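You operate a simulated robot arm through the tools that you are given. There is no shell and no other tool.

You run a simulated two-armed robot. Do the job below in one go: nothing can be reset, and whatever is moved stays where it is left.

## Task
Put one of the striped boxes from the small white table on the shelf under the small white table. Put the white rack on the left half of the long bench away on the middle of the side bench. Turn the blue dial to 5 C. Fetch the cup from the left half of the long bench and stand it on top of the blue filter. Switch the right brake lever off. Put the glass bottle labelled "27" from the middle of the side bench on the shelf under the small white table and the glass bottle labelled "92" on the grey mat. Do these in any order. Set down upright: striped box, cup, glass bottle. The right brake lever goes to its stop.

It is judged by the outcome, as a careful person would: the job done as asked, and still so three seconds after it is handed in. It fails if anything else is knocked over, pushed out of place, dropped, spilled or broken.

## Robot
Two 7-joint arms with two-finger grippers on one trunk, on a base that drives. Base frame: it is fixed to the floor where the robot stands at the start and does not move with it; the origin is under the middle of the robot, x ahead of it, y to its left, z up; the surface under the hand at the start is at about z = 82. Lengths are in cm, angles in rad, forces in N, time in s.
The left shoulder is at the start at [5, 19.1, 111.7], the right one opposite. With the tool pointing down near the work surface each hand reaches from about 20 to 74 cm from the robot's upright axis, wherever it stands, measured 20 degrees to its own side. Places, roughly: blue dial [-430, 130, 100]; blue filter (5x5x11 cm) [-450, 50, 100]; cup [-425, 0, 100]; glass bottle [-150, -225, 100]; grey mat [-440, 50, 90]; middle of the side bench [-140, -240, 90]; right brake lever [-350, -80, 40]; shelf under the small white table [70, -30, 30]; striped box (5x5x8 cm) [50, -10, 80]; striped box (6x5x8 cm) [60, -40, 90]; striped box (9x5x8 cm) [50, 0, 80]; white rack (16x15x11 cm) [-450, 90, 90]. Payload 2.69 kg a hand.
The TCP of each hand is the grasp point between the finger pads, 2 cm short of the fingertips. In the tool frame z runs along the fingers and y along their closing line. The gripper opens to 10 cm. The gripper's body begins 6.3 cm behind the TCP.
Orientation is told as [roll, pitch, yaw] about the base's x, y, z axes, in that order, counted from this pose: with the fingers straight down and closing along the base's y, the tool's x points along the base's -x, its y along +y and its z along -z.

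## Interface
- The arms move only by the tool drive_tool. It takes "left_moves", "right_moves" or both (then of equal length, played together; a hand with none holds still); each is a list of rows, each an object of numbers (a shift or turn left out is 0, a gripper value left out holds the last): "tx", "ty", "tz": the shift along the tool's x, y, z in cm; "wx", "wy", "wz": the turn, a rotation vector about the tool's x, y, z in rad; "claw": the opening, from 0 (shut) to 1 (fully open). In form: [{"tx": .., "ty": .., "tz": .., "wx": .., "wy": .., "wz": .., "claw": ..}, ...]. A call has 1 to 20 rows; each row is the pose to reach, as a shift and turn from the pose commanded when the call began, along the tool's axes at that moment. Each row takes 0.2 s and may step no farther than 5 cm and 0.15 rad from the row before; otherwise, or with a gripper value out of range, the whole call is refused. Where a pose cannot be reached the arm comes as near as it can. A force on the tool above 40 N (or 10 N above the force at the start of the call, whichever is more), or a blocked arm, ends the call early, and 0.2 s more pass. Each finger travels about 15.3 cm/s and halts on what it meets, pressing with about 37 N; the grip force reading is that of the motor and also rises with nothing between the fingers. The clock runs only during rows and for 0.2 s after the last one: add rows that repeat a pose to give the fingers time. It gives the time, the measured TCP pose, the force on the tool (base axes), the opening and the grip force at its end, in the units of the frame above (readings bear some noise), with the torque about the TCP (base axes, N m) and any sound that the robot's microphone picked up.
- Cameras (640 x 400 px; columns grow to the right, rows downward): "scene" is now at [12.65, -1.1, 128.33]; the picture's right is [-0.12, -0.99, 0.00], its down [-0.60, 0.07, -0.80] and it looks along [0.79, -0.10, -0.60] (base axes); focal length 222 px, centre (320, 200). "left" rides on the left gripper at [7, 1.9, -9.9] in its tool frame; the picture's right is [-0.26, 0.97, 0.00], its down [-0.75, -0.20, -0.63] and it looks along [-0.61, -0.16, 0.78] (tool axes); focal length 230 px, centre (320, 200). "right" rides on the right gripper at [7, -1.9, -9.9] in its tool frame; the picture's right is [0.26, 0.97, 0.00], its down [-0.75, 0.20, -0.63] and it looks along [-0.61, 0.16, 0.78] (tool axes); focal length 230 px, centre (320, 200). There is no depth. A picture from a camera that has moved, and an enlarged one, comes with that camera's place and axes in the base frame and with its lens.
- camera(camera): a new picture of that camera. No time passes.
- slide_trunk(by): slides the trunk up (or, below 0, down) by that many cm; the arms and the scene camera ride with it, the base frame stays. It gives what a move gives, with no picture.
- steer(legs): drives the robot by 1 to 6 legs, each [ahead, left, turn to the left] in cm, cm and rad, along the robot's own axes; the way and the turn of a leg run together, so that a leg with both is an arc; at most 150 cm and 3.142 rad a leg. The arms and the cameras ride along, it lands a little off, and it stops where it bumps. It gives what a move gives.
- turn_head(pan, tilt): turns the head with the scene camera to pan (to the left, within 1.396 rad either way) and tilt (down, from -0.506 to 1.204), counted from straight ahead of the robot. It gives what a move gives.
- inspect(camera, box): a new picture of the part [left, top, right, bottom] of that camera's present view, enlarged. No time passes.
- close_job(): hands the job in; it is judged then, once.

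Nothing tells you exact positions but the pictures and the camera data. Unless the task says otherwise, let go and move clear before handing in.

The tools are called after ">>>" as a command line: name --argument value ..., lists and objects as JSON in quotes. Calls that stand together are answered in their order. drive_tool: Moves the arms, as the interface text tells. Its arguments: {"type":"object","properties":{"left_moves":{"type":"array"},"right_moves":{"type":"array"}},"required":[]} The other tools are called the same way: slide_trunk (by) slides the trunk up or down; steer (legs) drives the base; turn_head (pan, tilt) turns the head that bears the scene camera; camera (camera) takes a picture; inspect (camera, box) takes an enlarged picture of a part of a camera's view; close_job () hands the job in.

At the start:

```text
clock: 0.0
left_position: [47.97, 3.94, 113.77]
left_tcp_rot: [0.0, 0.0, 0.002]
left_wrist_force: [-0.5, 0.2, -0.6]
left_ft_torque: [0.01, 0.01, -0.02]
left_gripper_width: 10.0
left_gripper_force: 0.0
right_position: [39.89, -40.08, 107.34]
right_tcp_rot: [-0.001, 0.001, 0.0]
right_wrist_force: [-0.7, 0.1, -0.1]
right_ft_torque: [0.03, -0.03, 0.02]
right_gripper_width: 10.02
right_gripper_force: 0.0
trunk travel left (down, up): [-17.5, 14.8]
robot x, y, heading: [0.03, 0.03, 0.0]
head pan, tilt: [-0.124, 0.648]
```

scene: 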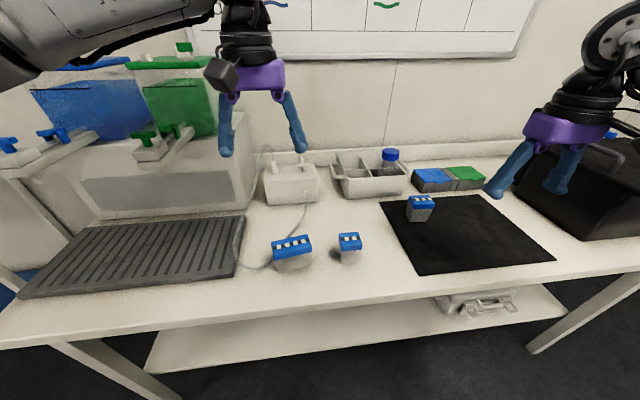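
right: 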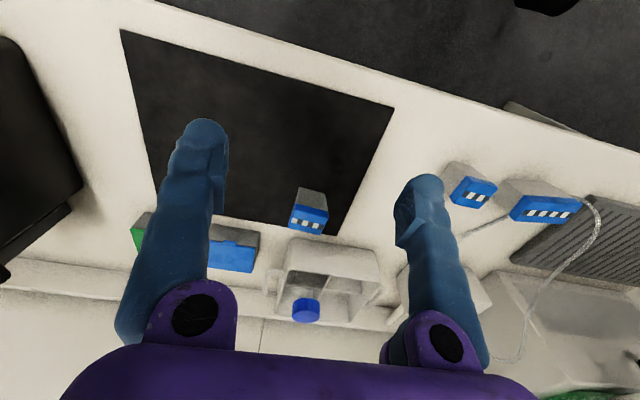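
left: 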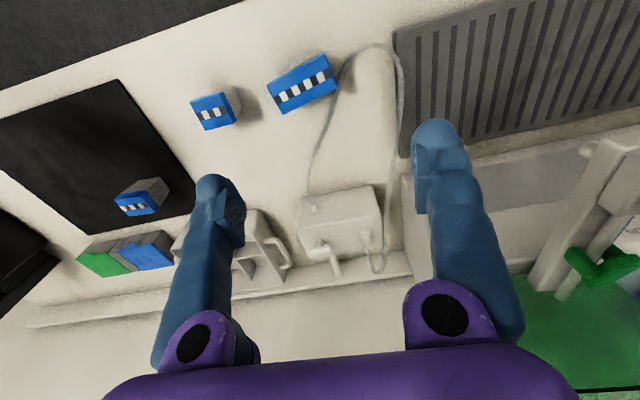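

I'm at the small white table: two striped boxes stand near x≈47 and a third stands on the black mat, with the shelf below. I'll look around the room before moving anything.

>>> turn_head --pan 0 --tilt 1.1

>>> camera --camera "scene"

>>> turn_head --pan -1.39 --tilt 0.4

>>> camera --camera "scene"

>>> turn_head --pan 1.39 --tilt 0.4

>>> camera --camera "scene"

```text
clock: 0.9
left_position: [47.89, 3.87, 113.71]
left_tcp_rot: [0.0, 0.001, 0.001]
left_wrist_force: [-0.8, 0.4, -0.8]
left_ft_torque: [0.03, 0.02, 0.01]
left_gripper_width: 10.0
left_gripper_force: 0.1
right_position: [39.79, -40.04, 107.42]
right_tcp_rot: [0.001, 0.0, 0.0]
right_wrist_force: [0.2, -0.1, 0.2]
right_ft_torque: [-0.02, -0.02, 0.02]
right_gripper_width: 10.0
right_gripper_force: 0.1
trunk travel left (down, up): [-17.5, 14.8]
robot x, y, heading: [-0.11, -0.04, -0.003]
head pan, tilt: [0.0, 1.1]
```

```text
taken
camera scene: at [10.35, -0.03, 124.88], right [0.0, -1.0, 0.0], down [-0.89, 0.0, -0.45], along [0.45, 0.0, -0.89], focal length 222 px, centre (320, 200)
```

scene: 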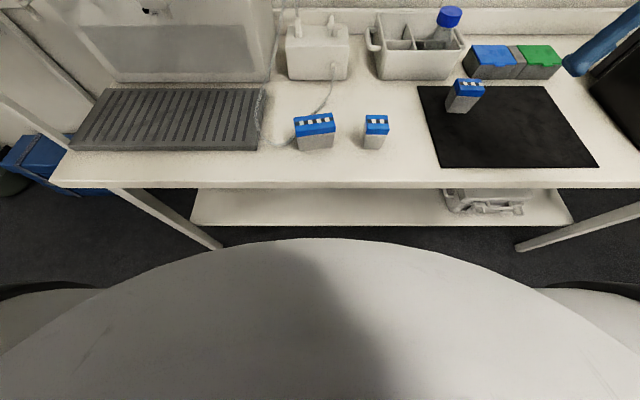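

```text
clock: 2.4
left_position: [47.98, 3.85, 113.84]
left_tcp_rot: [0.001, 0.0, 0.001]
left_wrist_force: [-0.5, 0.3, 0.2]
left_ft_torque: [0.03, 0.01, -0.01]
left_gripper_width: 9.98
left_gripper_force: 0.2
right_position: [39.69, -40.0, 107.42]
right_tcp_rot: [0.001, 0.0, -0.001]
right_wrist_force: [-0.4, 0.0, -0.7]
right_ft_torque: [0.0, 0.01, 0.03]
right_gripper_width: 10.02
right_gripper_force: 0.1
trunk travel left (down, up): [-17.5, 14.8]
robot x, y, heading: [0.16, -0.07, -0.0]
head pan, tilt: [-1.389, 0.4]
```

```text
taken
camera scene: at [5.71, -9.14, 130.56], right [-0.98, -0.18, 0.0], down [-0.07, 0.38, -0.92], along [0.17, -0.91, -0.39], focal length 222 px, centre (320, 200)
```

scene: 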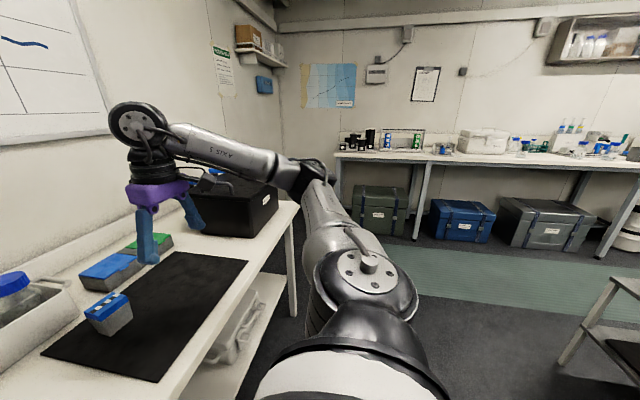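

```text
clock: 4.9
left_position: [47.88, 3.8, 113.69]
left_tcp_rot: [-0.001, -0.001, 0.001]
left_wrist_force: [-0.6, -0.3, 0.1]
left_ft_torque: [0.02, -0.01, -0.01]
left_gripper_width: 10.02
left_gripper_force: 0.0
right_position: [39.82, -40.13, 107.48]
right_tcp_rot: [-0.002, -0.002, -0.002]
right_wrist_force: [0.2, 0.3, 0.6]
right_ft_torque: [0.01, 0.01, 0.02]
right_gripper_width: 10.04
right_gripper_force: 0.2
trunk travel left (down, up): [-17.5, 14.8]
robot x, y, heading: [-0.04, 0.05, 0.001]
head pan, tilt: [1.389, 0.4]
```

```text
taken
camera scene: at [5.71, 9.08, 130.56], right [0.98, -0.18, 0.0], down [-0.07, -0.38, -0.92], along [0.17, 0.91, -0.39], focal length 222 px, centre (320, 200)
```

scene: 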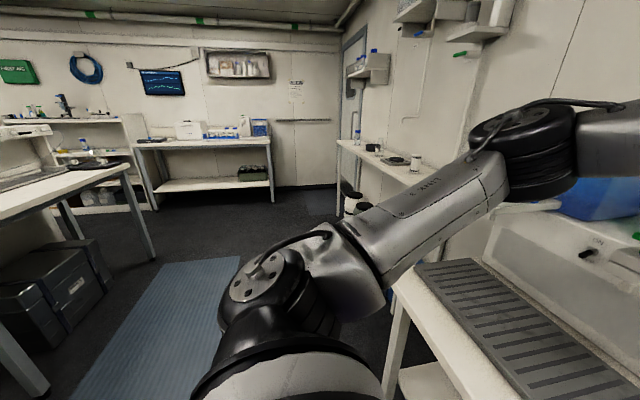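

The white table has its front edge near x≈35 and the shelf is visible below it. I'll look at the boxes and the shelf close up from above to get their positions.

>>> turn_head --pan 0 --tilt 0.9

>>> inspect --camera "scene" --box '[240, 100, 480, 250]'

>>> inspect --camera "scene" --box '[140, 200, 620, 400]'

>>> camera --camera "left"

```text
clock: 6.4
left_position: [48.0, 3.89, 113.76]
left_tcp_rot: [0.0, 0.001, 0.003]
left_wrist_force: [-0.5, 0.7, -0.7]
left_ft_torque: [0.0, -0.01, 0.03]
left_gripper_width: 10.0
left_gripper_force: 0.1
right_position: [39.85, -39.97, 107.44]
right_tcp_rot: [-0.001, 0.0, 0.001]
right_wrist_force: [-0.2, 0.0, -0.1]
right_ft_torque: [-0.01, -0.02, -0.03]
right_gripper_width: 10.04
right_gripper_force: 0.0
trunk travel left (down, up): [-17.5, 14.8]
robot x, y, heading: [0.23, 0.0, -0.001]
head pan, tilt: [0.0, 0.901]
```

```text
2.67 times, centred on (360, 175) of scene
camera zoom: at [11.58, -0.02, 126.27], right [0.0, -1.0, 0.0], down [-0.78, 0.0, -0.62], along [0.62, 0.0, -0.78], focal length 591 px, centre (213, 267)
```

zoom: 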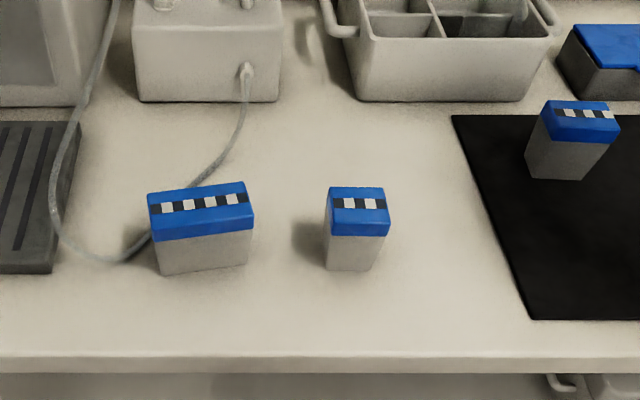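

```text
1.33 times, centred on (380, 300) of scene
camera zoom: at [11.58, -0.02, 126.27], right [0.0, -1.0, 0.0], down [-0.78, 0.0, -0.62], along [0.62, 0.0, -0.78], focal length 296 px, centre (240, 67)
```

zoom: 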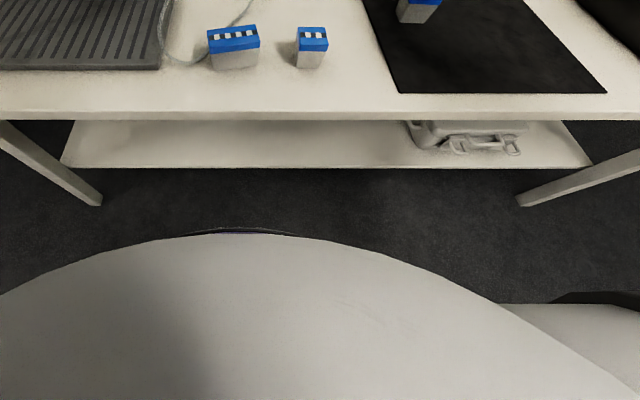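

```text
taken
camera left: at [40.99, 5.53, 123.61], right [0.26, 0.97, 0.0], down [0.75, -0.2, 0.63], along [0.61, -0.16, -0.78], focal length 230 px, centre (320, 200)
```

left: 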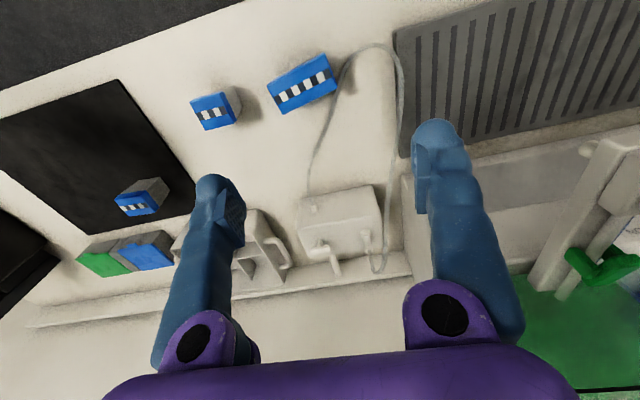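

The 5x5 striped box is at about [47.4, -12.5] with a slight yaw, its top near z=90. I'll move the left hand aside, bring the right hand over, and tilt it forward so the same grip works for placing on the shelf.

>>> drive_tool --left_moves '[{"tx": 2.5, "ty": 3}, {"tx": 5, "ty": 6}, {"tx": 7.5, "ty": 9}, {"tx": 10, "ty": 12}, {"tx": 10, "ty": 15}, {"tx": 10, "ty": 15}, {"tx": 10, "ty": 15}]' --right_moves '[{"ty": 4.5, "tz": 0, "wz": 0.03}, {"ty": 9, "tz": 0, "wz": 0.06}, {"ty": 13.5, "tz": 0, "wz": 0.1}, {"ty": 18, "tz": 0, "wz": 0.1}, {"ty": 22.5, "tz": 1, "wz": 0.1}, {"ty": 27, "tz": 3, "wz": 0.1}, {"ty": 27.5, "tz": 5, "wz": 0.1}]'

>>> camera --camera "right"

```text
clock: 8.0
left_position: [37.8, 18.63, 113.96]
left_tcp_rot: [0.0, 0.002, 0.004]
left_wrist_force: [0.0, -0.5, 0.0]
left_ft_torque: [0.02, -0.01, 0.02]
left_gripper_width: 10.0
left_gripper_force: 0.0
right_position: [39.84, -12.42, 102.35]
right_tcp_rot: [0.0, -0.001, -0.102]
right_wrist_force: [0.2, -0.1, 0.4]
right_ft_torque: [0.02, 0.04, 0.02]
right_gripper_width: 10.01
right_gripper_force: 0.1
trunk travel left (down, up): [-17.5, 14.8]
robot x, y, heading: [0.32, -0.02, -0.001]
head pan, tilt: [0.0, 0.901]
```

```text
taken
camera right: at [32.74, -13.64, 112.21], right [-0.16, 0.99, 0.0], down [0.77, 0.12, 0.63], along [0.62, 0.1, -0.78], focal length 230 px, centre (320, 200)
```

right: 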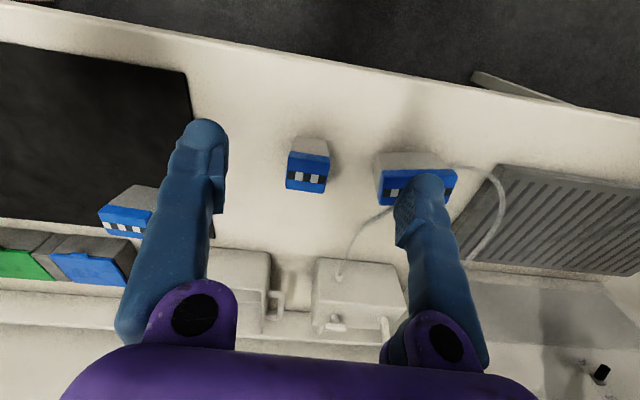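

>>> inspect --camera "right" --box '[260, 120, 360, 200]'

>>> inspect --camera "scene" --box '[330, 130, 410, 210]'

```text
5.00 times, centred on (310, 160) of right
camera zoom: at [32.74, -13.64, 112.21], right [-0.16, 0.99, 0.0], down [0.77, 0.12, 0.63], along [0.62, 0.1, -0.78], focal length 1150 px, centre (370, 400)
```

zoom: 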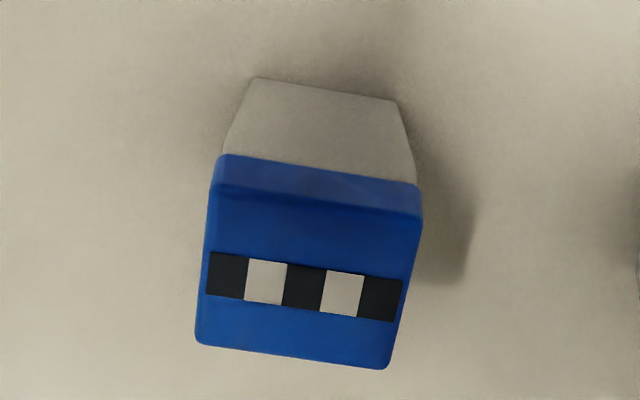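

```text
5.00 times, centred on (370, 170) of scene
camera zoom: at [11.58, -0.06, 126.27], right [0.0, -1.0, 0.0], down [-0.78, 0.0, -0.62], along [0.62, 0.0, -0.78], focal length 1109 px, centre (70, 350)
```

zoom: 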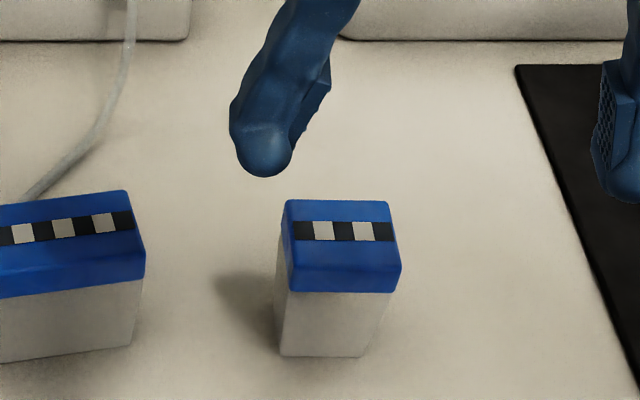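

>>> drive_tool --right_moves '[{"wz": -0.08}]'

>>> drive_tool --right_moves '[{"wy": -0.14, "tz": 1}, {"wy": -0.28, "tz": 2.5}, {"wy": -0.42, "tz": 4}, {"wy": -0.56, "tz": 5.5}, {"wy": -0.7, "tz": 7}, {"wy": -0.7, "tz": 7}]'

>>> camera --camera "right"

>>> camera --camera "scene"

```text
clock: 8.4
left_position: [37.82, 18.61, 113.99]
left_tcp_rot: [0.0, 0.001, 0.001]
left_wrist_force: [0.2, 0.3, 0.1]
left_ft_torque: [-0.03, 0.01, 0.02]
left_gripper_width: 9.99
left_gripper_force: 0.1
right_position: [39.82, -12.47, 102.37]
right_tcp_rot: [0.001, 0.001, -0.021]
right_wrist_force: [-0.7, -1.0, 0.4]
right_ft_torque: [-0.03, 0.0, 0.0]
right_gripper_width: 9.99
right_gripper_force: 0.0
trunk travel left (down, up): [-17.5, 14.8]
robot x, y, heading: [0.09, 0.19, 0.001]
head pan, tilt: [0.0, 0.901]
```

```text
clock: 9.8
left_position: [37.84, 18.73, 113.96]
left_tcp_rot: [0.001, 0.0, 0.002]
left_wrist_force: [-0.2, 0.1, 0.3]
left_ft_torque: [0.03, -0.02, -0.01]
left_gripper_width: 10.0
left_gripper_force: 0.0
right_position: [39.92, -12.44, 95.23]
right_tcp_rot: [0.002, -0.702, -0.022]
right_wrist_force: [0.1, 1.0, 0.6]
right_ft_torque: [0.01, -0.02, 0.03]
right_gripper_width: 10.0
right_gripper_force: 0.0
trunk travel left (down, up): [-17.5, 14.8]
robot x, y, heading: [0.25, -0.3, -0.003]
head pan, tilt: [0.0, 0.901]
```

```text
taken
camera right: at [28.1, -14.12, 98.41], right [-0.18, 0.97, -0.17], down [0.17, 0.2, 0.97], along [0.97, 0.14, -0.2], focal length 230 px, centre (320, 200)
```

right: 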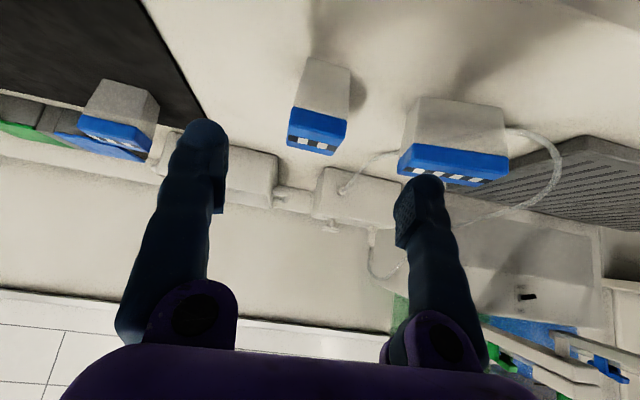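

```text
taken
camera scene: at [11.58, -0.03, 126.26], right [0.0, -1.0, 0.0], down [-0.78, 0.0, -0.62], along [0.62, 0.0, -0.78], focal length 222 px, centre (320, 200)
```

scene: 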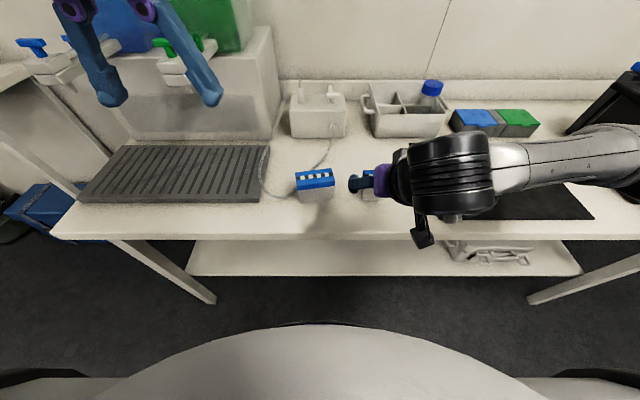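

>>> drive_tool --right_moves '[{"tz": 4, "ty": -0.15}, {"tz": 7, "ty": -0.3}, {"tz": 9, "ty": -0.3}, {"tz": 11, "ty": -0.3}, {"tz": 11, "ty": -0.3}]'

>>> camera --camera "right"

>>> camera --camera "scene"

```text
clock: 11.0
left_position: [37.81, 18.68, 114.03]
left_tcp_rot: [0.0, -0.001, 0.002]
left_wrist_force: [-0.3, -0.1, 0.2]
left_ft_torque: [0.02, 0.0, 0.0]
left_gripper_width: 10.0
left_gripper_force: 0.0
right_position: [46.98, -12.95, 87.02]
right_tcp_rot: [0.001, -0.7, -0.024]
right_wrist_force: [0.7, -0.7, 0.8]
right_ft_torque: [0.0, 0.0, -0.03]
right_gripper_width: 9.99
right_gripper_force: 0.1
trunk travel left (down, up): [-17.5, 14.8]
robot x, y, heading: [-0.04, -0.1, -0.006]
head pan, tilt: [0.0, 0.901]
```

```text
taken
camera right: at [35.2, -14.51, 89.99], right [-0.18, 0.97, -0.17], down [0.17, 0.2, 0.97], along [0.97, 0.14, -0.2], focal length 230 px, centre (320, 200)
```

right: 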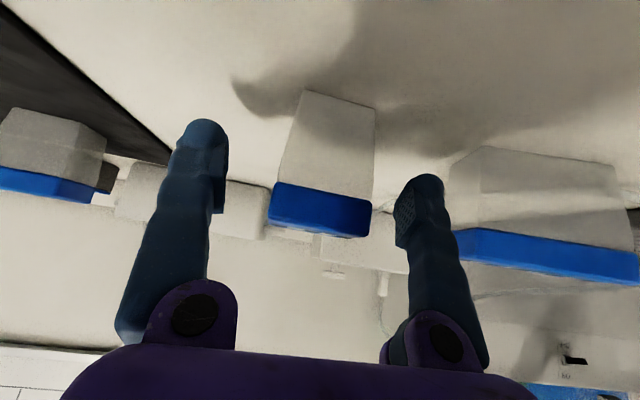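

```text
taken
camera scene: at [11.57, -0.03, 126.27], right [0.0, -1.0, 0.0], down [-0.78, 0.0, -0.62], along [0.62, 0.0, -0.78], focal length 222 px, centre (320, 200)
```

scene: 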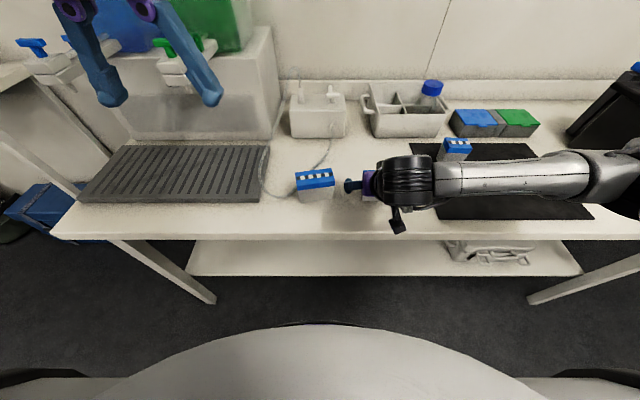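

>>> drive_tool --right_moves '[{"claw": 0}, {"claw": 0}, {"claw": 0}]'

>>> drive_tool --right_moves '[{"tx": -1, "tz": -1}, {"tx": -3, "tz": -3}, {"tx": -5, "tz": -5}, {"tx": -5, "tz": -5}]'

>>> camera --camera "right"

```text
clock: 11.8
left_position: [37.84, 18.74, 113.94]
left_tcp_rot: [0.0, -0.002, 0.002]
left_wrist_force: [-0.4, 0.5, -1.1]
left_ft_torque: [0.0, -0.02, -0.04]
left_gripper_width: 9.99
left_gripper_force: 0.1
right_position: [46.93, -12.9, 87.08]
right_tcp_rot: [0.0, -0.7, -0.021]
right_wrist_force: [0.7, 0.5, 0.6]
right_ft_torque: [0.0, -0.04, 0.03]
right_gripper_width: 4.88
right_gripper_force: 36.9
trunk travel left (down, up): [-17.5, 14.8]
robot x, y, heading: [-0.19, -0.1, 0.002]
head pan, tilt: [0.0, 0.901]
```

```text
clock: 12.8
left_position: [37.86, 18.81, 113.9]
left_tcp_rot: [0.0, 0.001, 0.002]
left_wrist_force: [-0.5, 0.9, -0.4]
left_ft_torque: [0.01, 0.0, 0.0]
left_gripper_width: 9.99
left_gripper_force: 0.0
right_position: [47.49, -13.0, 94.06]
right_tcp_rot: [0.0, -0.7, -0.021]
right_wrist_force: [-0.1, 0.8, -1.2]
right_ft_torque: [-0.02, 0.01, 0.03]
right_gripper_width: 4.88
right_gripper_force: 37.5
trunk travel left (down, up): [-17.5, 14.8]
robot x, y, heading: [0.27, 0.04, -0.001]
head pan, tilt: [0.0, 0.901]
```

```text
taken
camera right: at [35.8, -14.59, 97.11], right [-0.18, 0.97, -0.17], down [0.17, 0.2, 0.97], along [0.97, 0.14, -0.2], focal length 230 px, centre (320, 200)
```

right: 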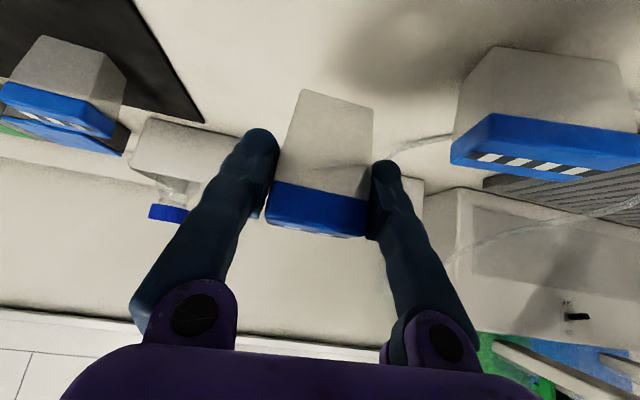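

The box is held firmly with a width of 4.88. I'll back the base away from the table a bit, pull the box clear of the front edge and lower the trunk for the shelf.

>>> steer --legs '[[-14, 0, 0]]'

>>> drive_tool --right_moves '[{"tx": 3.0, "tz": -2.6}, {"tx": 6.1, "tz": -5.2}, {"tx": 8.4, "tz": -7}, {"tx": 8.4, "tz": -7}]'

```text
clock: 14.2
left_position: [23.64, 18.75, 113.97]
left_tcp_rot: [0.0, -0.001, 0.0]
left_wrist_force: [-1.4, 0.6, -0.1]
left_ft_torque: [-0.02, -0.09, -0.01]
left_gripper_width: 10.0
left_gripper_force: 0.0
right_position: [33.29, -12.87, 94.18]
right_tcp_rot: [0.0, -0.701, -0.022]
right_wrist_force: [0.2, -0.5, -0.6]
right_ft_torque: [0.02, 0.02, -0.03]
right_gripper_width: 4.86
right_gripper_force: 36.7
trunk travel left (down, up): [-17.5, 14.8]
robot x, y, heading: [-14.29, 0.02, 0.002]
head pan, tilt: [0.0, 0.901]
```

```text
clock: 15.2
left_position: [23.61, 18.7, 113.91]
left_tcp_rot: [0.001, 0.002, 0.001]
left_wrist_force: [-0.5, 0.6, -0.3]
left_ft_torque: [0.04, -0.01, 0.02]
left_gripper_width: 10.01
left_gripper_force: 0.2
right_position: [23.19, -12.04, 93.72]
right_tcp_rot: [-0.001, -0.7, -0.022]
right_wrist_force: [-0.1, 0.4, -1.4]
right_ft_torque: [0.0, -0.01, 0.03]
right_gripper_width: 4.91
right_gripper_force: 37.6
right hand out of reach, approached as far as the arm can: row 3, 4
trunk travel left (down, up): [-17.5, 14.8]
robot x, y, heading: [-13.75, 0.11, -0.003]
head pan, tilt: [0.0, 0.901]
```

>>> slide_trunk --by -17.5

>>> turn_head --pan 0 --tilt 1.1

>>> camera --camera "scene"

>>> camera --camera "right"

```text
clock: 17.1
left_position: [23.57, 18.89, 96.45]
left_tcp_rot: [0.0, -0.002, 0.001]
left_wrist_force: [-0.6, -1.1, -0.6]
left_ft_torque: [-0.02, -0.01, -0.02]
left_gripper_width: 9.99
left_gripper_force: 0.0
right_position: [23.33, -12.05, 76.42]
right_tcp_rot: [0.0, -0.699, -0.022]
right_wrist_force: [0.8, 0.5, -1.7]
right_ft_torque: [-0.01, -0.01, 0.0]
right_gripper_width: 4.86
right_gripper_force: 36.9
trunk travel left (down, up): [0.0, 32.3]
robot x, y, heading: [-13.97, 0.21, 0.003]
head pan, tilt: [0.0, 0.901]
```

```text
clock: 17.8
left_position: [23.7, 18.72, 96.4]
left_tcp_rot: [-0.001, 0.002, 0.001]
left_wrist_force: [0.5, -0.4, 0.3]
left_ft_torque: [0.01, 0.0, -0.01]
left_gripper_width: 10.02
left_gripper_force: 0.0
right_position: [23.17, -12.01, 76.23]
right_tcp_rot: [0.0, -0.699, -0.022]
right_wrist_force: [-0.1, -0.1, -1.3]
right_ft_torque: [-0.01, 0.01, -0.01]
right_gripper_width: 4.88
right_gripper_force: 37.4
trunk travel left (down, up): [0.0, 32.3]
robot x, y, heading: [-14.49, -0.13, 0.001]
head pan, tilt: [0.0, 1.1]
```

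```text
taken
camera scene: at [-3.82, -0.03, 107.38], right [0.0, -1.0, 0.0], down [-0.89, 0.0, -0.45], along [0.45, 0.0, -0.89], focal length 222 px, centre (320, 200)
```

scene: 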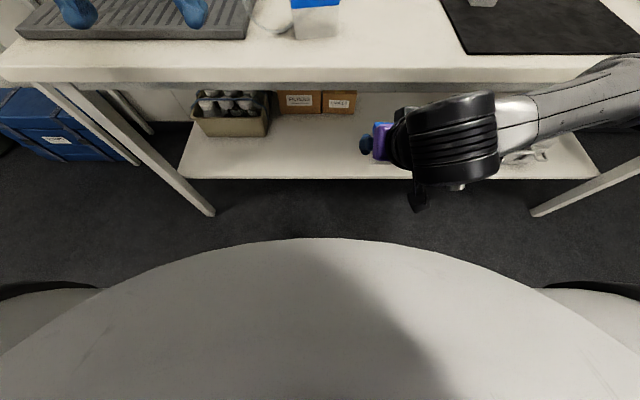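

```text
taken
camera right: at [11.5, -13.63, 79.32], right [-0.18, 0.97, -0.17], down [0.17, 0.2, 0.97], along [0.97, 0.14, -0.2], focal length 230 px, centre (320, 200)
```

right: 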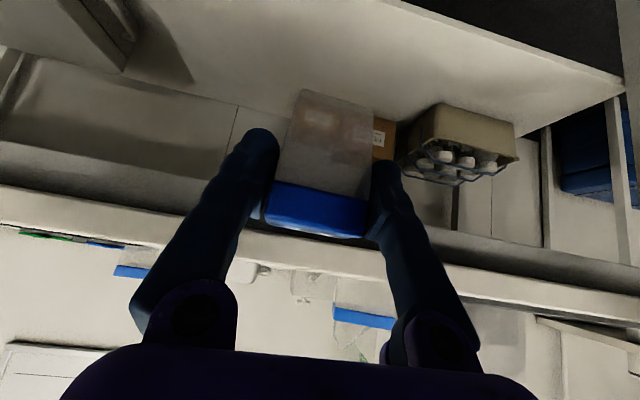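

Shelf top looks to be at about z≈29–30, front edge x≈45, with a crate and brown boxes at the back. I'll lower the box in front of the table and take it in under the top in two stages.

>>> drive_tool --right_moves '[{"tx": 2.58, "tz": 3.06}, {"tx": 5.15, "tz": 6.12}, {"tx": 7.73, "tz": 9.18}, {"tx": 10.3, "tz": 12.24}, {"tx": 9.24, "tz": 16.41}, {"tx": 8.17, "tz": 20.57}, {"tx": 7.1, "tz": 24.74}, {"tx": 6.03, "tz": 28.91}, {"tx": 6.03, "tz": 28.91}]'

>>> camera --camera "right"

>>> camera --camera "scene"

```text
clock: 19.8
left_position: [23.65, 18.81, 96.43]
left_tcp_rot: [0.0, -0.001, 0.002]
left_wrist_force: [-0.8, 0.3, 0.4]
left_ft_torque: [-0.01, 0.01, 0.01]
left_gripper_width: 10.01
left_gripper_force: 0.1
right_position: [37.48, -12.27, 50.15]
right_tcp_rot: [-0.001, -0.701, -0.022]
right_wrist_force: [0.5, -0.8, -1.5]
right_ft_torque: [-0.01, 0.02, -0.01]
right_gripper_width: 4.91
right_gripper_force: 37.2
trunk travel left (down, up): [0.0, 32.3]
robot x, y, heading: [-14.12, 0.17, -0.001]
head pan, tilt: [0.0, 1.1]
```

```text
taken
camera right: at [25.74, -13.95, 53.14], right [-0.18, 0.97, -0.17], down [0.17, 0.2, 0.97], along [0.97, 0.14, -0.2], focal length 230 px, centre (320, 200)
```

right: 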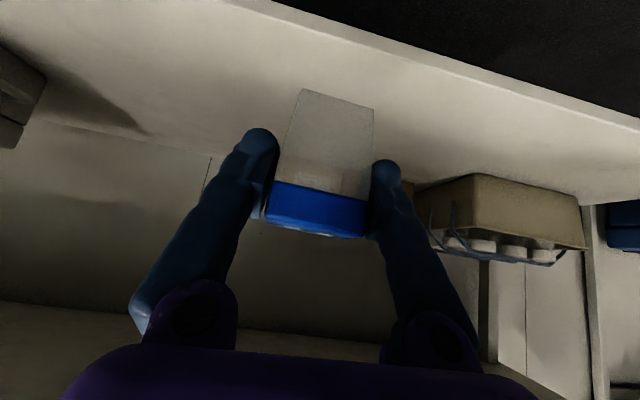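

```text
taken
camera scene: at [-3.81, -0.03, 107.38], right [0.0, -1.0, 0.0], down [-0.89, 0.0, -0.45], along [0.45, 0.0, -0.89], focal length 222 px, centre (320, 200)
```

scene: 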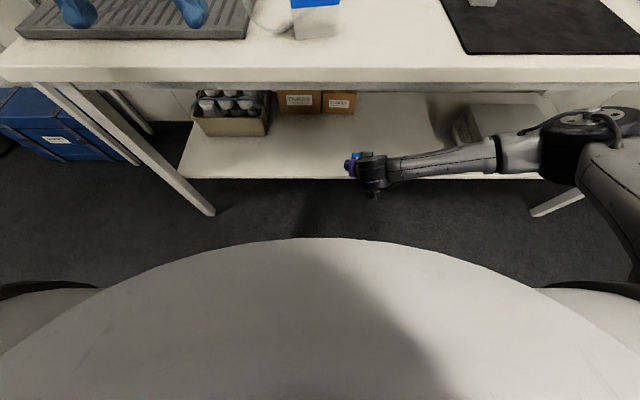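

>>> drive_tool --right_moves '[{"tx": -1.07, "tz": 4.17}, {"tx": -2.14, "tz": 8.33}, {"tx": -3.2, "tz": 12.5}, {"tx": -4.27, "tz": 16.67}, {"tx": -4.27, "tz": 16.67}]'

>>> camera --camera "right"

>>> camera --camera "scene"

```text
clock: 21.0
left_position: [23.67, 18.75, 96.41]
left_tcp_rot: [-0.001, -0.001, 0.003]
left_wrist_force: [0.3, -0.2, 0.0]
left_ft_torque: [0.0, 0.0, -0.01]
left_gripper_width: 10.0
left_gripper_force: 0.0
right_position: [51.38, -12.54, 40.23]
right_tcp_rot: [0.002, -0.699, -0.021]
right_wrist_force: [0.5, -0.4, -1.2]
right_ft_torque: [0.02, 0.01, 0.03]
right_gripper_width: 4.91
right_gripper_force: 36.9
trunk travel left (down, up): [0.0, 32.3]
robot x, y, heading: [-13.99, -0.15, 0.003]
head pan, tilt: [0.0, 1.1]
```

```text
taken
camera right: at [39.46, -14.27, 43.28], right [-0.18, 0.97, -0.17], down [0.17, 0.2, 0.97], along [0.97, 0.14, -0.2], focal length 230 px, centre (320, 200)
```

right: 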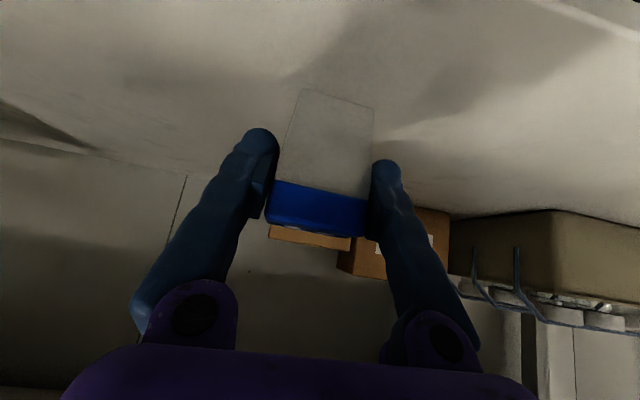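

```text
taken
camera scene: at [-3.81, -0.03, 107.38], right [0.0, -1.0, 0.0], down [-0.89, 0.0, -0.45], along [0.45, 0.0, -0.89], focal length 222 px, centre (320, 200)
```

scene: 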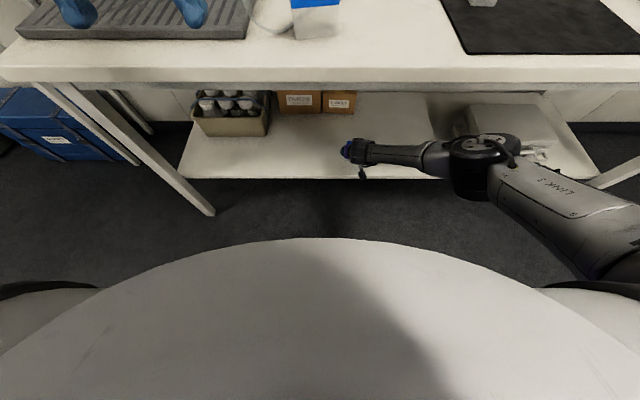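

>>> drive_tool --right_moves '[{"tx": 1.29, "tz": 1.53}, {"tx": 2.25, "tz": 2.68}, {"tx": 2.25, "tz": 2.68}]'

>>> drive_tool --right_moves '[{"tx": 0.16, "tz": 0.19}, {"tx": 0.32, "tz": 0.38}]'

>>> drive_tool --right_moves '[{"tx": 0.16, "tz": 0.19}, {"tx": 0.32, "tz": 0.38}]'

>>> camera --camera "right"

```text
clock: 21.8
left_position: [23.56, 18.72, 96.46]
left_tcp_rot: [0.001, -0.002, 0.002]
left_wrist_force: [0.0, -0.1, -0.3]
left_ft_torque: [0.0, -0.02, 0.01]
left_gripper_width: 10.01
left_gripper_force: 0.1
right_position: [51.32, -12.74, 37.0]
right_tcp_rot: [-0.001, -0.703, -0.019]
right_wrist_force: [-1.5, 0.0, 11.5]
right_ft_torque: [-0.22, 0.05, -0.05]
right_gripper_width: 4.89
right_gripper_force: 37.3
trunk travel left (down, up): [0.0, 32.3]
robot x, y, heading: [-14.22, -0.02, -0.002]
head pan, tilt: [0.0, 1.1]
```

```text
clock: 22.4
left_position: [23.41, 18.8, 96.72]
left_tcp_rot: [-0.002, -0.003, 0.003]
left_wrist_force: [-0.7, 0.1, -0.3]
left_ft_torque: [-0.02, 0.01, 0.0]
left_gripper_width: 9.97
left_gripper_force: 0.0
right_position: [51.35, -12.55, 36.68]
right_tcp_rot: [0.001, -0.708, -0.018]
right_wrist_force: [-0.4, 1.3, 24.4]
right_ft_torque: [0.07, -0.45, 0.02]
right_gripper_width: 4.8
right_gripper_force: 36.9
trunk travel left (down, up): [0.0, 32.3]
robot x, y, heading: [-14.11, -0.08, 0.001]
head pan, tilt: [0.0, 1.1]
```

```text
clock: 23.0
left_position: [23.54, 18.92, 96.46]
left_tcp_rot: [-0.002, -0.004, 0.003]
left_wrist_force: [-0.3, 0.3, 0.9]
left_ft_torque: [0.02, 0.04, 0.01]
left_gripper_width: 10.02
left_gripper_force: 0.2
right_position: [51.35, -12.61, 36.17]
right_tcp_rot: [0.0, -0.707, -0.02]
right_wrist_force: [1.4, 1.1, 26.5]
right_ft_torque: [0.04, -0.41, 0.03]
right_gripper_width: 4.73
right_gripper_force: 37.3
trunk travel left (down, up): [0.0, 32.3]
robot x, y, heading: [-13.99, -0.23, 0.002]
head pan, tilt: [0.0, 1.1]
```

```text
taken
camera right: at [39.62, -14.22, 39.13], right [-0.18, 0.97, -0.17], down [0.17, 0.2, 0.97], along [0.97, 0.14, -0.2], focal length 230 px, centre (320, 200)
```

right: 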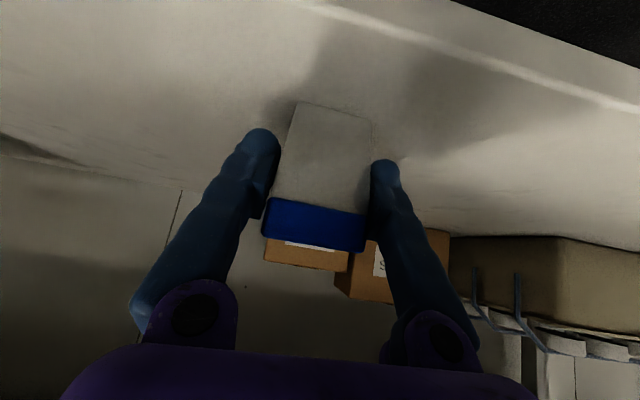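

The box has touched down: the force rose to about 25 N at TCP z≈37, which puts the shelf at about z=32.5. I'll ease the pressure, open the fingers and back out along the tool axis.

>>> drive_tool --right_moves '[{"tx": -0.26, "tz": -0.3}, {"tx": -0.26, "tz": -0.3, "claw": 0.6}, {"tx": -0.26, "tz": -0.3, "claw": 1}, {"tx": -0.26, "tz": -0.3, "claw": 1}, {"tx": -0.26, "tz": -0.3, "claw": 1}]'

>>> camera --camera "right"

```text
clock: 24.2
left_position: [23.61, 18.84, 96.41]
left_tcp_rot: [0.0, -0.002, 0.001]
left_wrist_force: [-0.2, -0.4, 0.3]
left_ft_torque: [0.01, -0.02, -0.04]
left_gripper_width: 10.02
left_gripper_force: 0.1
right_position: [51.29, -12.63, 36.14]
right_tcp_rot: [0.001, -0.699, -0.021]
right_wrist_force: [0.5, 0.2, -1.2]
right_ft_torque: [-0.01, 0.0, -0.03]
right_gripper_width: 10.01
right_gripper_force: 0.1
trunk travel left (down, up): [0.0, 32.3]
robot x, y, heading: [-14.06, 0.33, -0.003]
head pan, tilt: [0.0, 1.1]
```

```text
taken
camera right: at [39.44, -14.25, 39.16], right [-0.18, 0.97, -0.17], down [0.17, 0.2, 0.97], along [0.97, 0.14, -0.2], focal length 230 px, centre (320, 200)
```

right: 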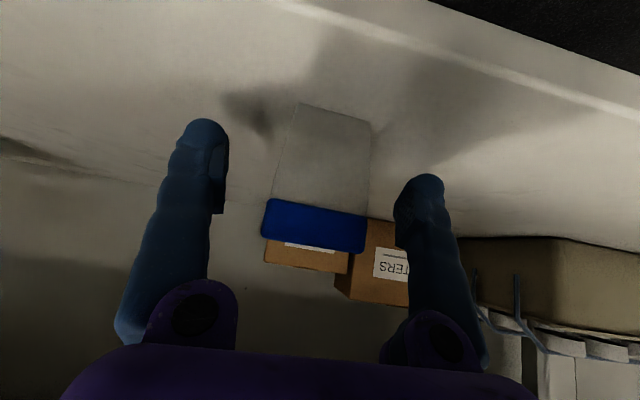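

>>> drive_tool --right_moves '[{"tz": -3}, {"tz": -7}, {"tz": -11}, {"tz": -15}, {"tz": -15}]'

>>> camera --camera "right"

>>> steer --legs '[[-35, 0, 0]]'

>>> camera --camera "scene"

```text
clock: 25.4
left_position: [23.66, 18.83, 96.52]
left_tcp_rot: [-0.001, -0.001, 0.002]
left_wrist_force: [-0.4, 0.0, 0.5]
left_ft_torque: [0.01, 0.01, -0.03]
left_gripper_width: 10.01
left_gripper_force: 0.0
right_position: [41.72, -12.61, 47.74]
right_tcp_rot: [0.0, -0.701, -0.021]
right_wrist_force: [-0.4, -0.7, 0.1]
right_ft_torque: [-0.02, 0.0, -0.02]
right_gripper_width: 9.97
right_gripper_force: 0.1
trunk travel left (down, up): [0.0, 32.3]
robot x, y, heading: [-13.99, 0.17, 0.009]
head pan, tilt: [0.0, 1.1]
```

```text
taken
camera right: at [29.96, -14.21, 50.78], right [-0.18, 0.97, -0.17], down [0.17, 0.2, 0.97], along [0.97, 0.14, -0.2], focal length 230 px, centre (320, 200)
```

right: 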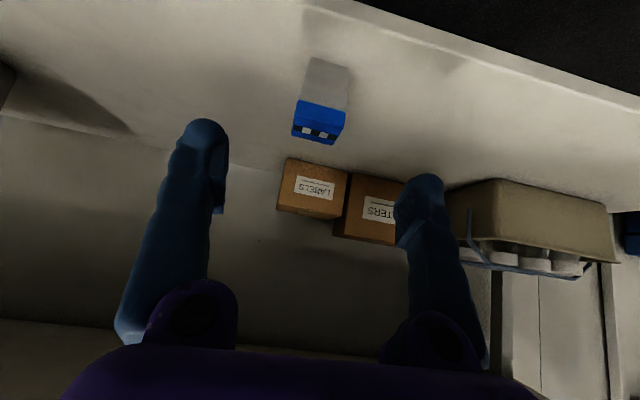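

```text
clock: 27.7
left_position: [-11.38, 18.68, 96.43]
left_tcp_rot: [0.0, 0.002, 0.003]
left_wrist_force: [0.9, -0.7, -0.5]
left_ft_torque: [0.01, -0.01, -0.02]
left_gripper_width: 10.01
left_gripper_force: 0.2
right_position: [6.64, -12.63, 47.66]
right_tcp_rot: [0.001, -0.7, -0.021]
right_wrist_force: [0.1, -0.2, -0.6]
right_ft_torque: [0.0, 0.02, -0.02]
right_gripper_width: 10.0
right_gripper_force: 0.1
trunk travel left (down, up): [0.0, 32.3]
robot x, y, heading: [-48.98, -0.18, -0.001]
head pan, tilt: [0.0, 1.1]
```

```text
taken
camera scene: at [-38.87, -0.06, 107.38], right [0.0, -1.0, 0.0], down [-0.89, 0.0, -0.45], along [0.45, 0.0, -0.89], focal length 222 px, centre (320, 200)
```

scene: 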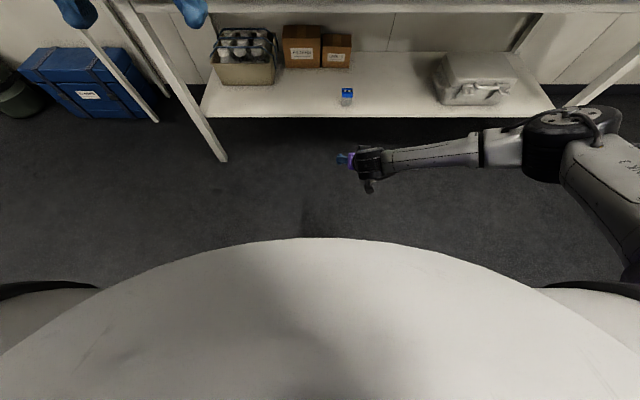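

Box is standing on the shelf. I'll raise the trunk, lift and tuck the right hand, then turn toward the side bench and look at the way there.

>>> slide_trunk --by 17.5

>>> drive_tool --right_moves '[{"tx": -2.5, "tz": -3}, {"tx": -5, "tz": -6}, {"tx": -7.5, "tz": -9}, {"tx": -10, "tz": -12}, {"tx": -12.5, "tz": -15}, {"tx": -15, "tz": -18}, {"tx": -17.5, "tz": -21}, {"tx": -20, "tz": -24}, {"tx": -18, "tz": -27}, {"tx": -16, "tz": -30}, {"tx": -14, "tz": -33}]'

>>> turn_head --pan -1.39 --tilt 0.35

>>> camera --camera "scene"

>>> turn_head --pan 1.39 --tilt 0.35

>>> camera --camera "scene"

```text
clock: 29.7
left_position: [-11.36, 18.69, 113.88]
left_tcp_rot: [0.0, 0.001, 0.001]
left_wrist_force: [0.3, 0.3, 0.6]
left_ft_torque: [-0.02, 0.0, -0.01]
left_gripper_width: 9.99
left_gripper_force: 0.1
right_position: [6.66, -12.66, 65.15]
right_tcp_rot: [0.0, -0.698, -0.021]
right_wrist_force: [-0.3, -0.5, -0.2]
right_ft_torque: [0.0, -0.01, -0.01]
right_gripper_width: 10.01
right_gripper_force: 0.0
trunk travel left (down, up): [-17.5, 14.8]
robot x, y, heading: [-49.41, -0.07, 0.003]
head pan, tilt: [0.0, 1.1]
```

```text
clock: 32.1
left_position: [-11.28, 18.76, 113.75]
left_tcp_rot: [0.001, 0.0, 0.001]
left_wrist_force: [-0.4, 0.7, 0.8]
left_ft_torque: [0.0, -0.01, 0.0]
left_gripper_width: 10.03
left_gripper_force: 0.0
right_position: [-4.08, -12.17, 99.6]
right_tcp_rot: [-0.001, -0.7, -0.021]
right_wrist_force: [-0.2, -0.7, 0.3]
right_ft_torque: [0.0, 0.01, 0.0]
right_gripper_width: 10.03
right_gripper_force: 0.1
trunk travel left (down, up): [-17.5, 14.8]
robot x, y, heading: [-49.38, -0.35, 0.001]
head pan, tilt: [0.0, 1.1]
```

```text
clock: 33.6
left_position: [-11.4, 18.78, 113.96]
left_tcp_rot: [0.001, 0.002, 0.002]
left_wrist_force: [-0.8, 0.5, 1.1]
left_ft_torque: [-0.02, 0.01, -0.01]
left_gripper_width: 9.99
left_gripper_force: 0.1
right_position: [-3.84, -12.13, 99.46]
right_tcp_rot: [0.001, -0.7, -0.02]
right_wrist_force: [-0.4, 0.5, 0.2]
right_ft_torque: [0.0, 0.01, -0.03]
right_gripper_width: 10.0
right_gripper_force: 0.0
trunk travel left (down, up): [-17.5, 14.8]
robot x, y, heading: [-49.35, 0.24, 0.001]
head pan, tilt: [-1.389, 0.351]
```

```text
taken
camera scene: at [-43.48, -9.21, 131.02], right [-0.98, -0.18, 0.0], down [-0.06, 0.34, -0.94], along [0.17, -0.92, -0.34], focal length 222 px, centre (320, 200)
```

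scene: 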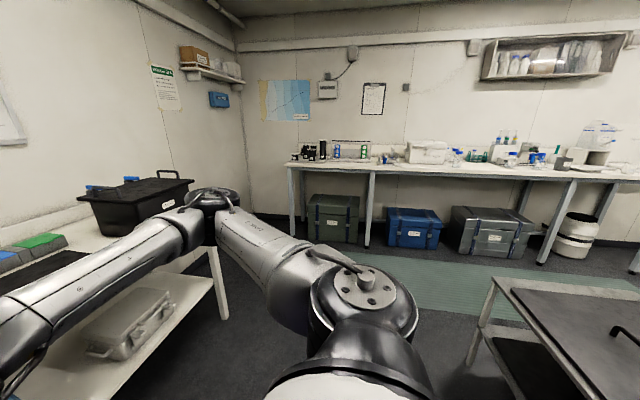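

```text
clock: 36.0
left_position: [-11.31, 18.73, 113.93]
left_tcp_rot: [-0.002, -0.001, 0.003]
left_wrist_force: [-0.2, -0.5, 0.3]
left_ft_torque: [0.0, 0.01, 0.0]
left_gripper_width: 9.99
left_gripper_force: 0.1
right_position: [-3.9, -12.26, 99.48]
right_tcp_rot: [0.001, -0.7, -0.021]
right_wrist_force: [-0.2, -0.2, -0.2]
right_ft_torque: [0.01, -0.01, 0.03]
right_gripper_width: 10.01
right_gripper_force: 0.1
trunk travel left (down, up): [-17.5, 14.8]
robot x, y, heading: [-49.27, -0.02, -0.002]
head pan, tilt: [1.389, 0.351]
```

```text
taken
camera scene: at [-43.48, 9.1, 131.02], right [0.98, -0.18, 0.0], down [-0.06, -0.34, -0.94], along [0.17, 0.92, -0.34], focal length 222 px, centre (320, 200)
```

scene: 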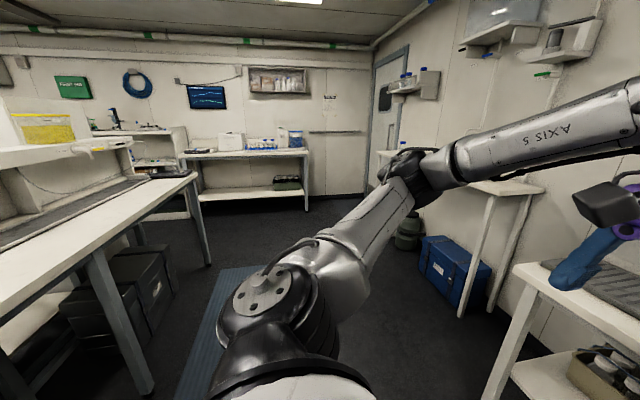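

The route to the side bench runs along x≈-45, between the white table and a black-topped cart near x<-90. I'll strafe right past the cart, then turn to face the side bench.

>>> steer --legs '[[8, -110, 0], [0, 0, -1.57]]'

>>> turn_head --pan 0 --tilt 0.4

>>> camera --camera "scene"

>>> turn_head --pan -0.9 --tilt 0.4

>>> camera --camera "scene"

```text
clock: 49.8
left_position: [-23.13, -147.68, 113.88]
left_tcp_rot: [-0.001, -0.001, -1.576]
left_wrist_force: [-0.8, 0.1, 0.9]
left_ft_torque: [-0.03, 0.01, 0.0]
left_gripper_width: 10.02
left_gripper_force: 0.0
right_position: [-53.88, -154.83, 99.56]
right_tcp_rot: [-0.001, -0.699, -1.6]
right_wrist_force: [0.0, -0.2, -0.6]
right_ft_torque: [-0.03, 0.0, 0.03]
right_gripper_width: 9.99
right_gripper_force: 0.2
trunk travel left (down, up): [-17.5, 14.8]
robot x, y, heading: [-41.47, -109.51, -1.58]
head pan, tilt: [1.389, 0.351]
```

```text
clock: 51.3
left_position: [-23.05, -147.64, 113.92]
left_tcp_rot: [0.0, 0.0, -1.576]
left_wrist_force: [-0.1, 0.8, 0.0]
left_ft_torque: [0.0, -0.01, -0.03]
left_gripper_width: 10.0
left_gripper_force: 0.1
right_position: [-53.92, -154.8, 99.5]
right_tcp_rot: [0.0, -0.7, -1.601]
right_wrist_force: [-0.1, 0.3, -0.4]
right_ft_torque: [-0.02, 0.0, -0.01]
right_gripper_width: 10.0
right_gripper_force: 0.0
trunk travel left (down, up): [-17.5, 14.8]
robot x, y, heading: [-41.43, -109.7, -1.58]
head pan, tilt: [0.0, 0.4]
```

```text
taken
camera scene: at [-41.57, -122.92, 130.57], right [-1.0, 0.01, 0.0], down [0.0, 0.39, -0.92], along [-0.01, -0.92, -0.39], focal length 222 px, centre (320, 200)
```

scene: 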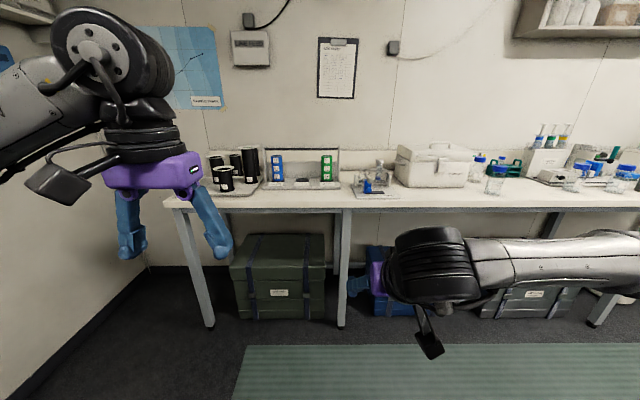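

```text
clock: 52.5
left_position: [-22.99, -147.58, 113.89]
left_tcp_rot: [0.001, 0.0, -1.575]
left_wrist_force: [0.0, -0.4, 0.6]
left_ft_torque: [0.01, 0.0, -0.02]
left_gripper_width: 10.03
left_gripper_force: 0.0
right_position: [-53.96, -154.83, 99.35]
right_tcp_rot: [0.002, -0.7, -1.6]
right_wrist_force: [0.5, 0.3, 0.1]
right_ft_torque: [0.0, 0.01, -0.02]
right_gripper_width: 10.01
right_gripper_force: 0.0
trunk travel left (down, up): [-17.5, 14.8]
robot x, y, heading: [-41.43, -110.01, -1.575]
head pan, tilt: [-0.901, 0.4]
```

```text
taken
camera scene: at [-48.8, -119.36, 130.56], right [-0.62, 0.79, 0.0], down [0.31, 0.24, -0.92], along [-0.73, -0.57, -0.39], focal length 222 px, centre (320, 200)
```

scene: 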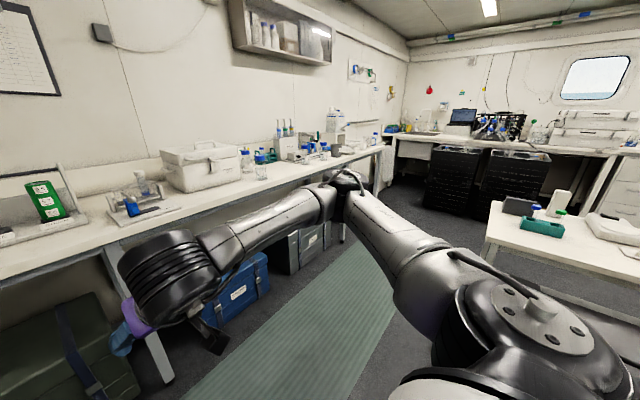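

The side bench front edge is near y≈-210, and the bottles are around x≈-140. I'll move ahead then strafe right so I face the middle of it.

>>> steer --legs '[[35, 0, 0], [8, -98, 0]]'

>>> turn_head --pan 0 --tilt 0.6

>>> camera --camera "scene"

>>> camera --camera "left"

```text
clock: 63.3
left_position: [-121.85, -189.75, 113.8]
left_tcp_rot: [0.0, -0.001, -1.588]
left_wrist_force: [-0.2, 0.0, 0.2]
left_ft_torque: [0.01, -0.01, 0.02]
left_gripper_width: 10.0
left_gripper_force: 0.0
right_position: [-152.85, -196.47, 99.48]
right_tcp_rot: [0.0, -0.7, -1.611]
right_wrist_force: [-0.4, 0.9, 0.0]
right_ft_torque: [-0.04, 0.0, 0.0]
right_gripper_width: 10.01
right_gripper_force: 0.1
trunk travel left (down, up): [-17.5, 14.8]
robot x, y, heading: [-140.08, -151.39, -1.586]
head pan, tilt: [-0.901, 0.4]
```

```text
clock: 64.5
left_position: [-121.86, -189.69, 114.01]
left_tcp_rot: [0.0, 0.0, -1.587]
left_wrist_force: [0.1, -0.5, 0.1]
left_ft_torque: [0.0, 0.03, 0.0]
left_gripper_width: 10.0
left_gripper_force: 0.0
right_position: [-152.9, -196.39, 99.57]
right_tcp_rot: [0.0, -0.7, -1.611]
right_wrist_force: [-0.9, 0.7, -0.4]
right_ft_torque: [-0.03, 0.02, 0.0]
right_gripper_width: 10.0
right_gripper_force: 0.1
trunk travel left (down, up): [-17.5, 14.8]
robot x, y, heading: [-139.82, -151.28, -1.588]
head pan, tilt: [0.0, 0.6]
```

```text
taken
camera scene: at [-140.1, -164.29, 128.74], right [-1.0, 0.02, 0.0], down [0.01, 0.56, -0.83], along [-0.02, -0.82, -0.56], focal length 222 px, centre (320, 200)
```

scene: 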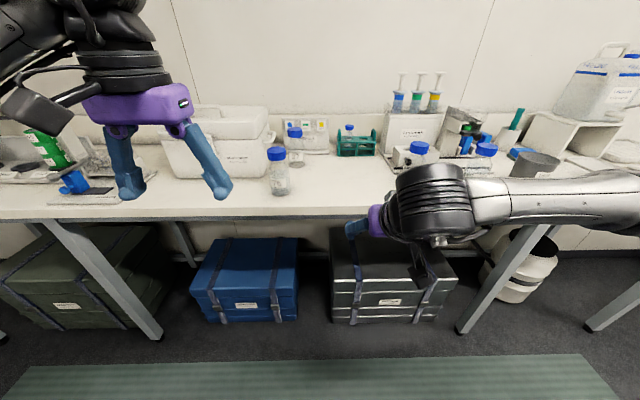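

```text
taken
camera left: at [-119.91, -182.84, 123.79], right [0.96, -0.28, 0.0], down [-0.21, -0.75, 0.63], along [-0.17, -0.61, -0.78], focal length 230 px, centre (320, 200)
```

left: 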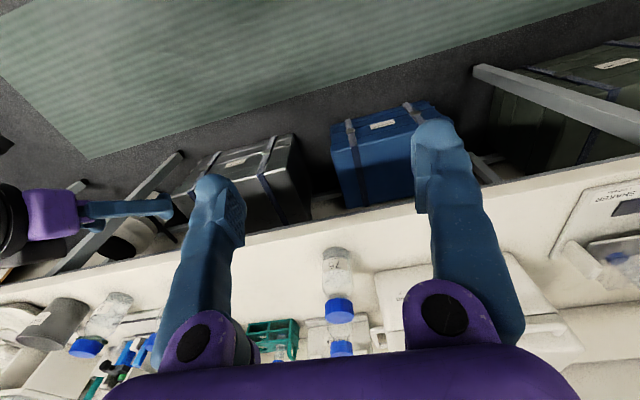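

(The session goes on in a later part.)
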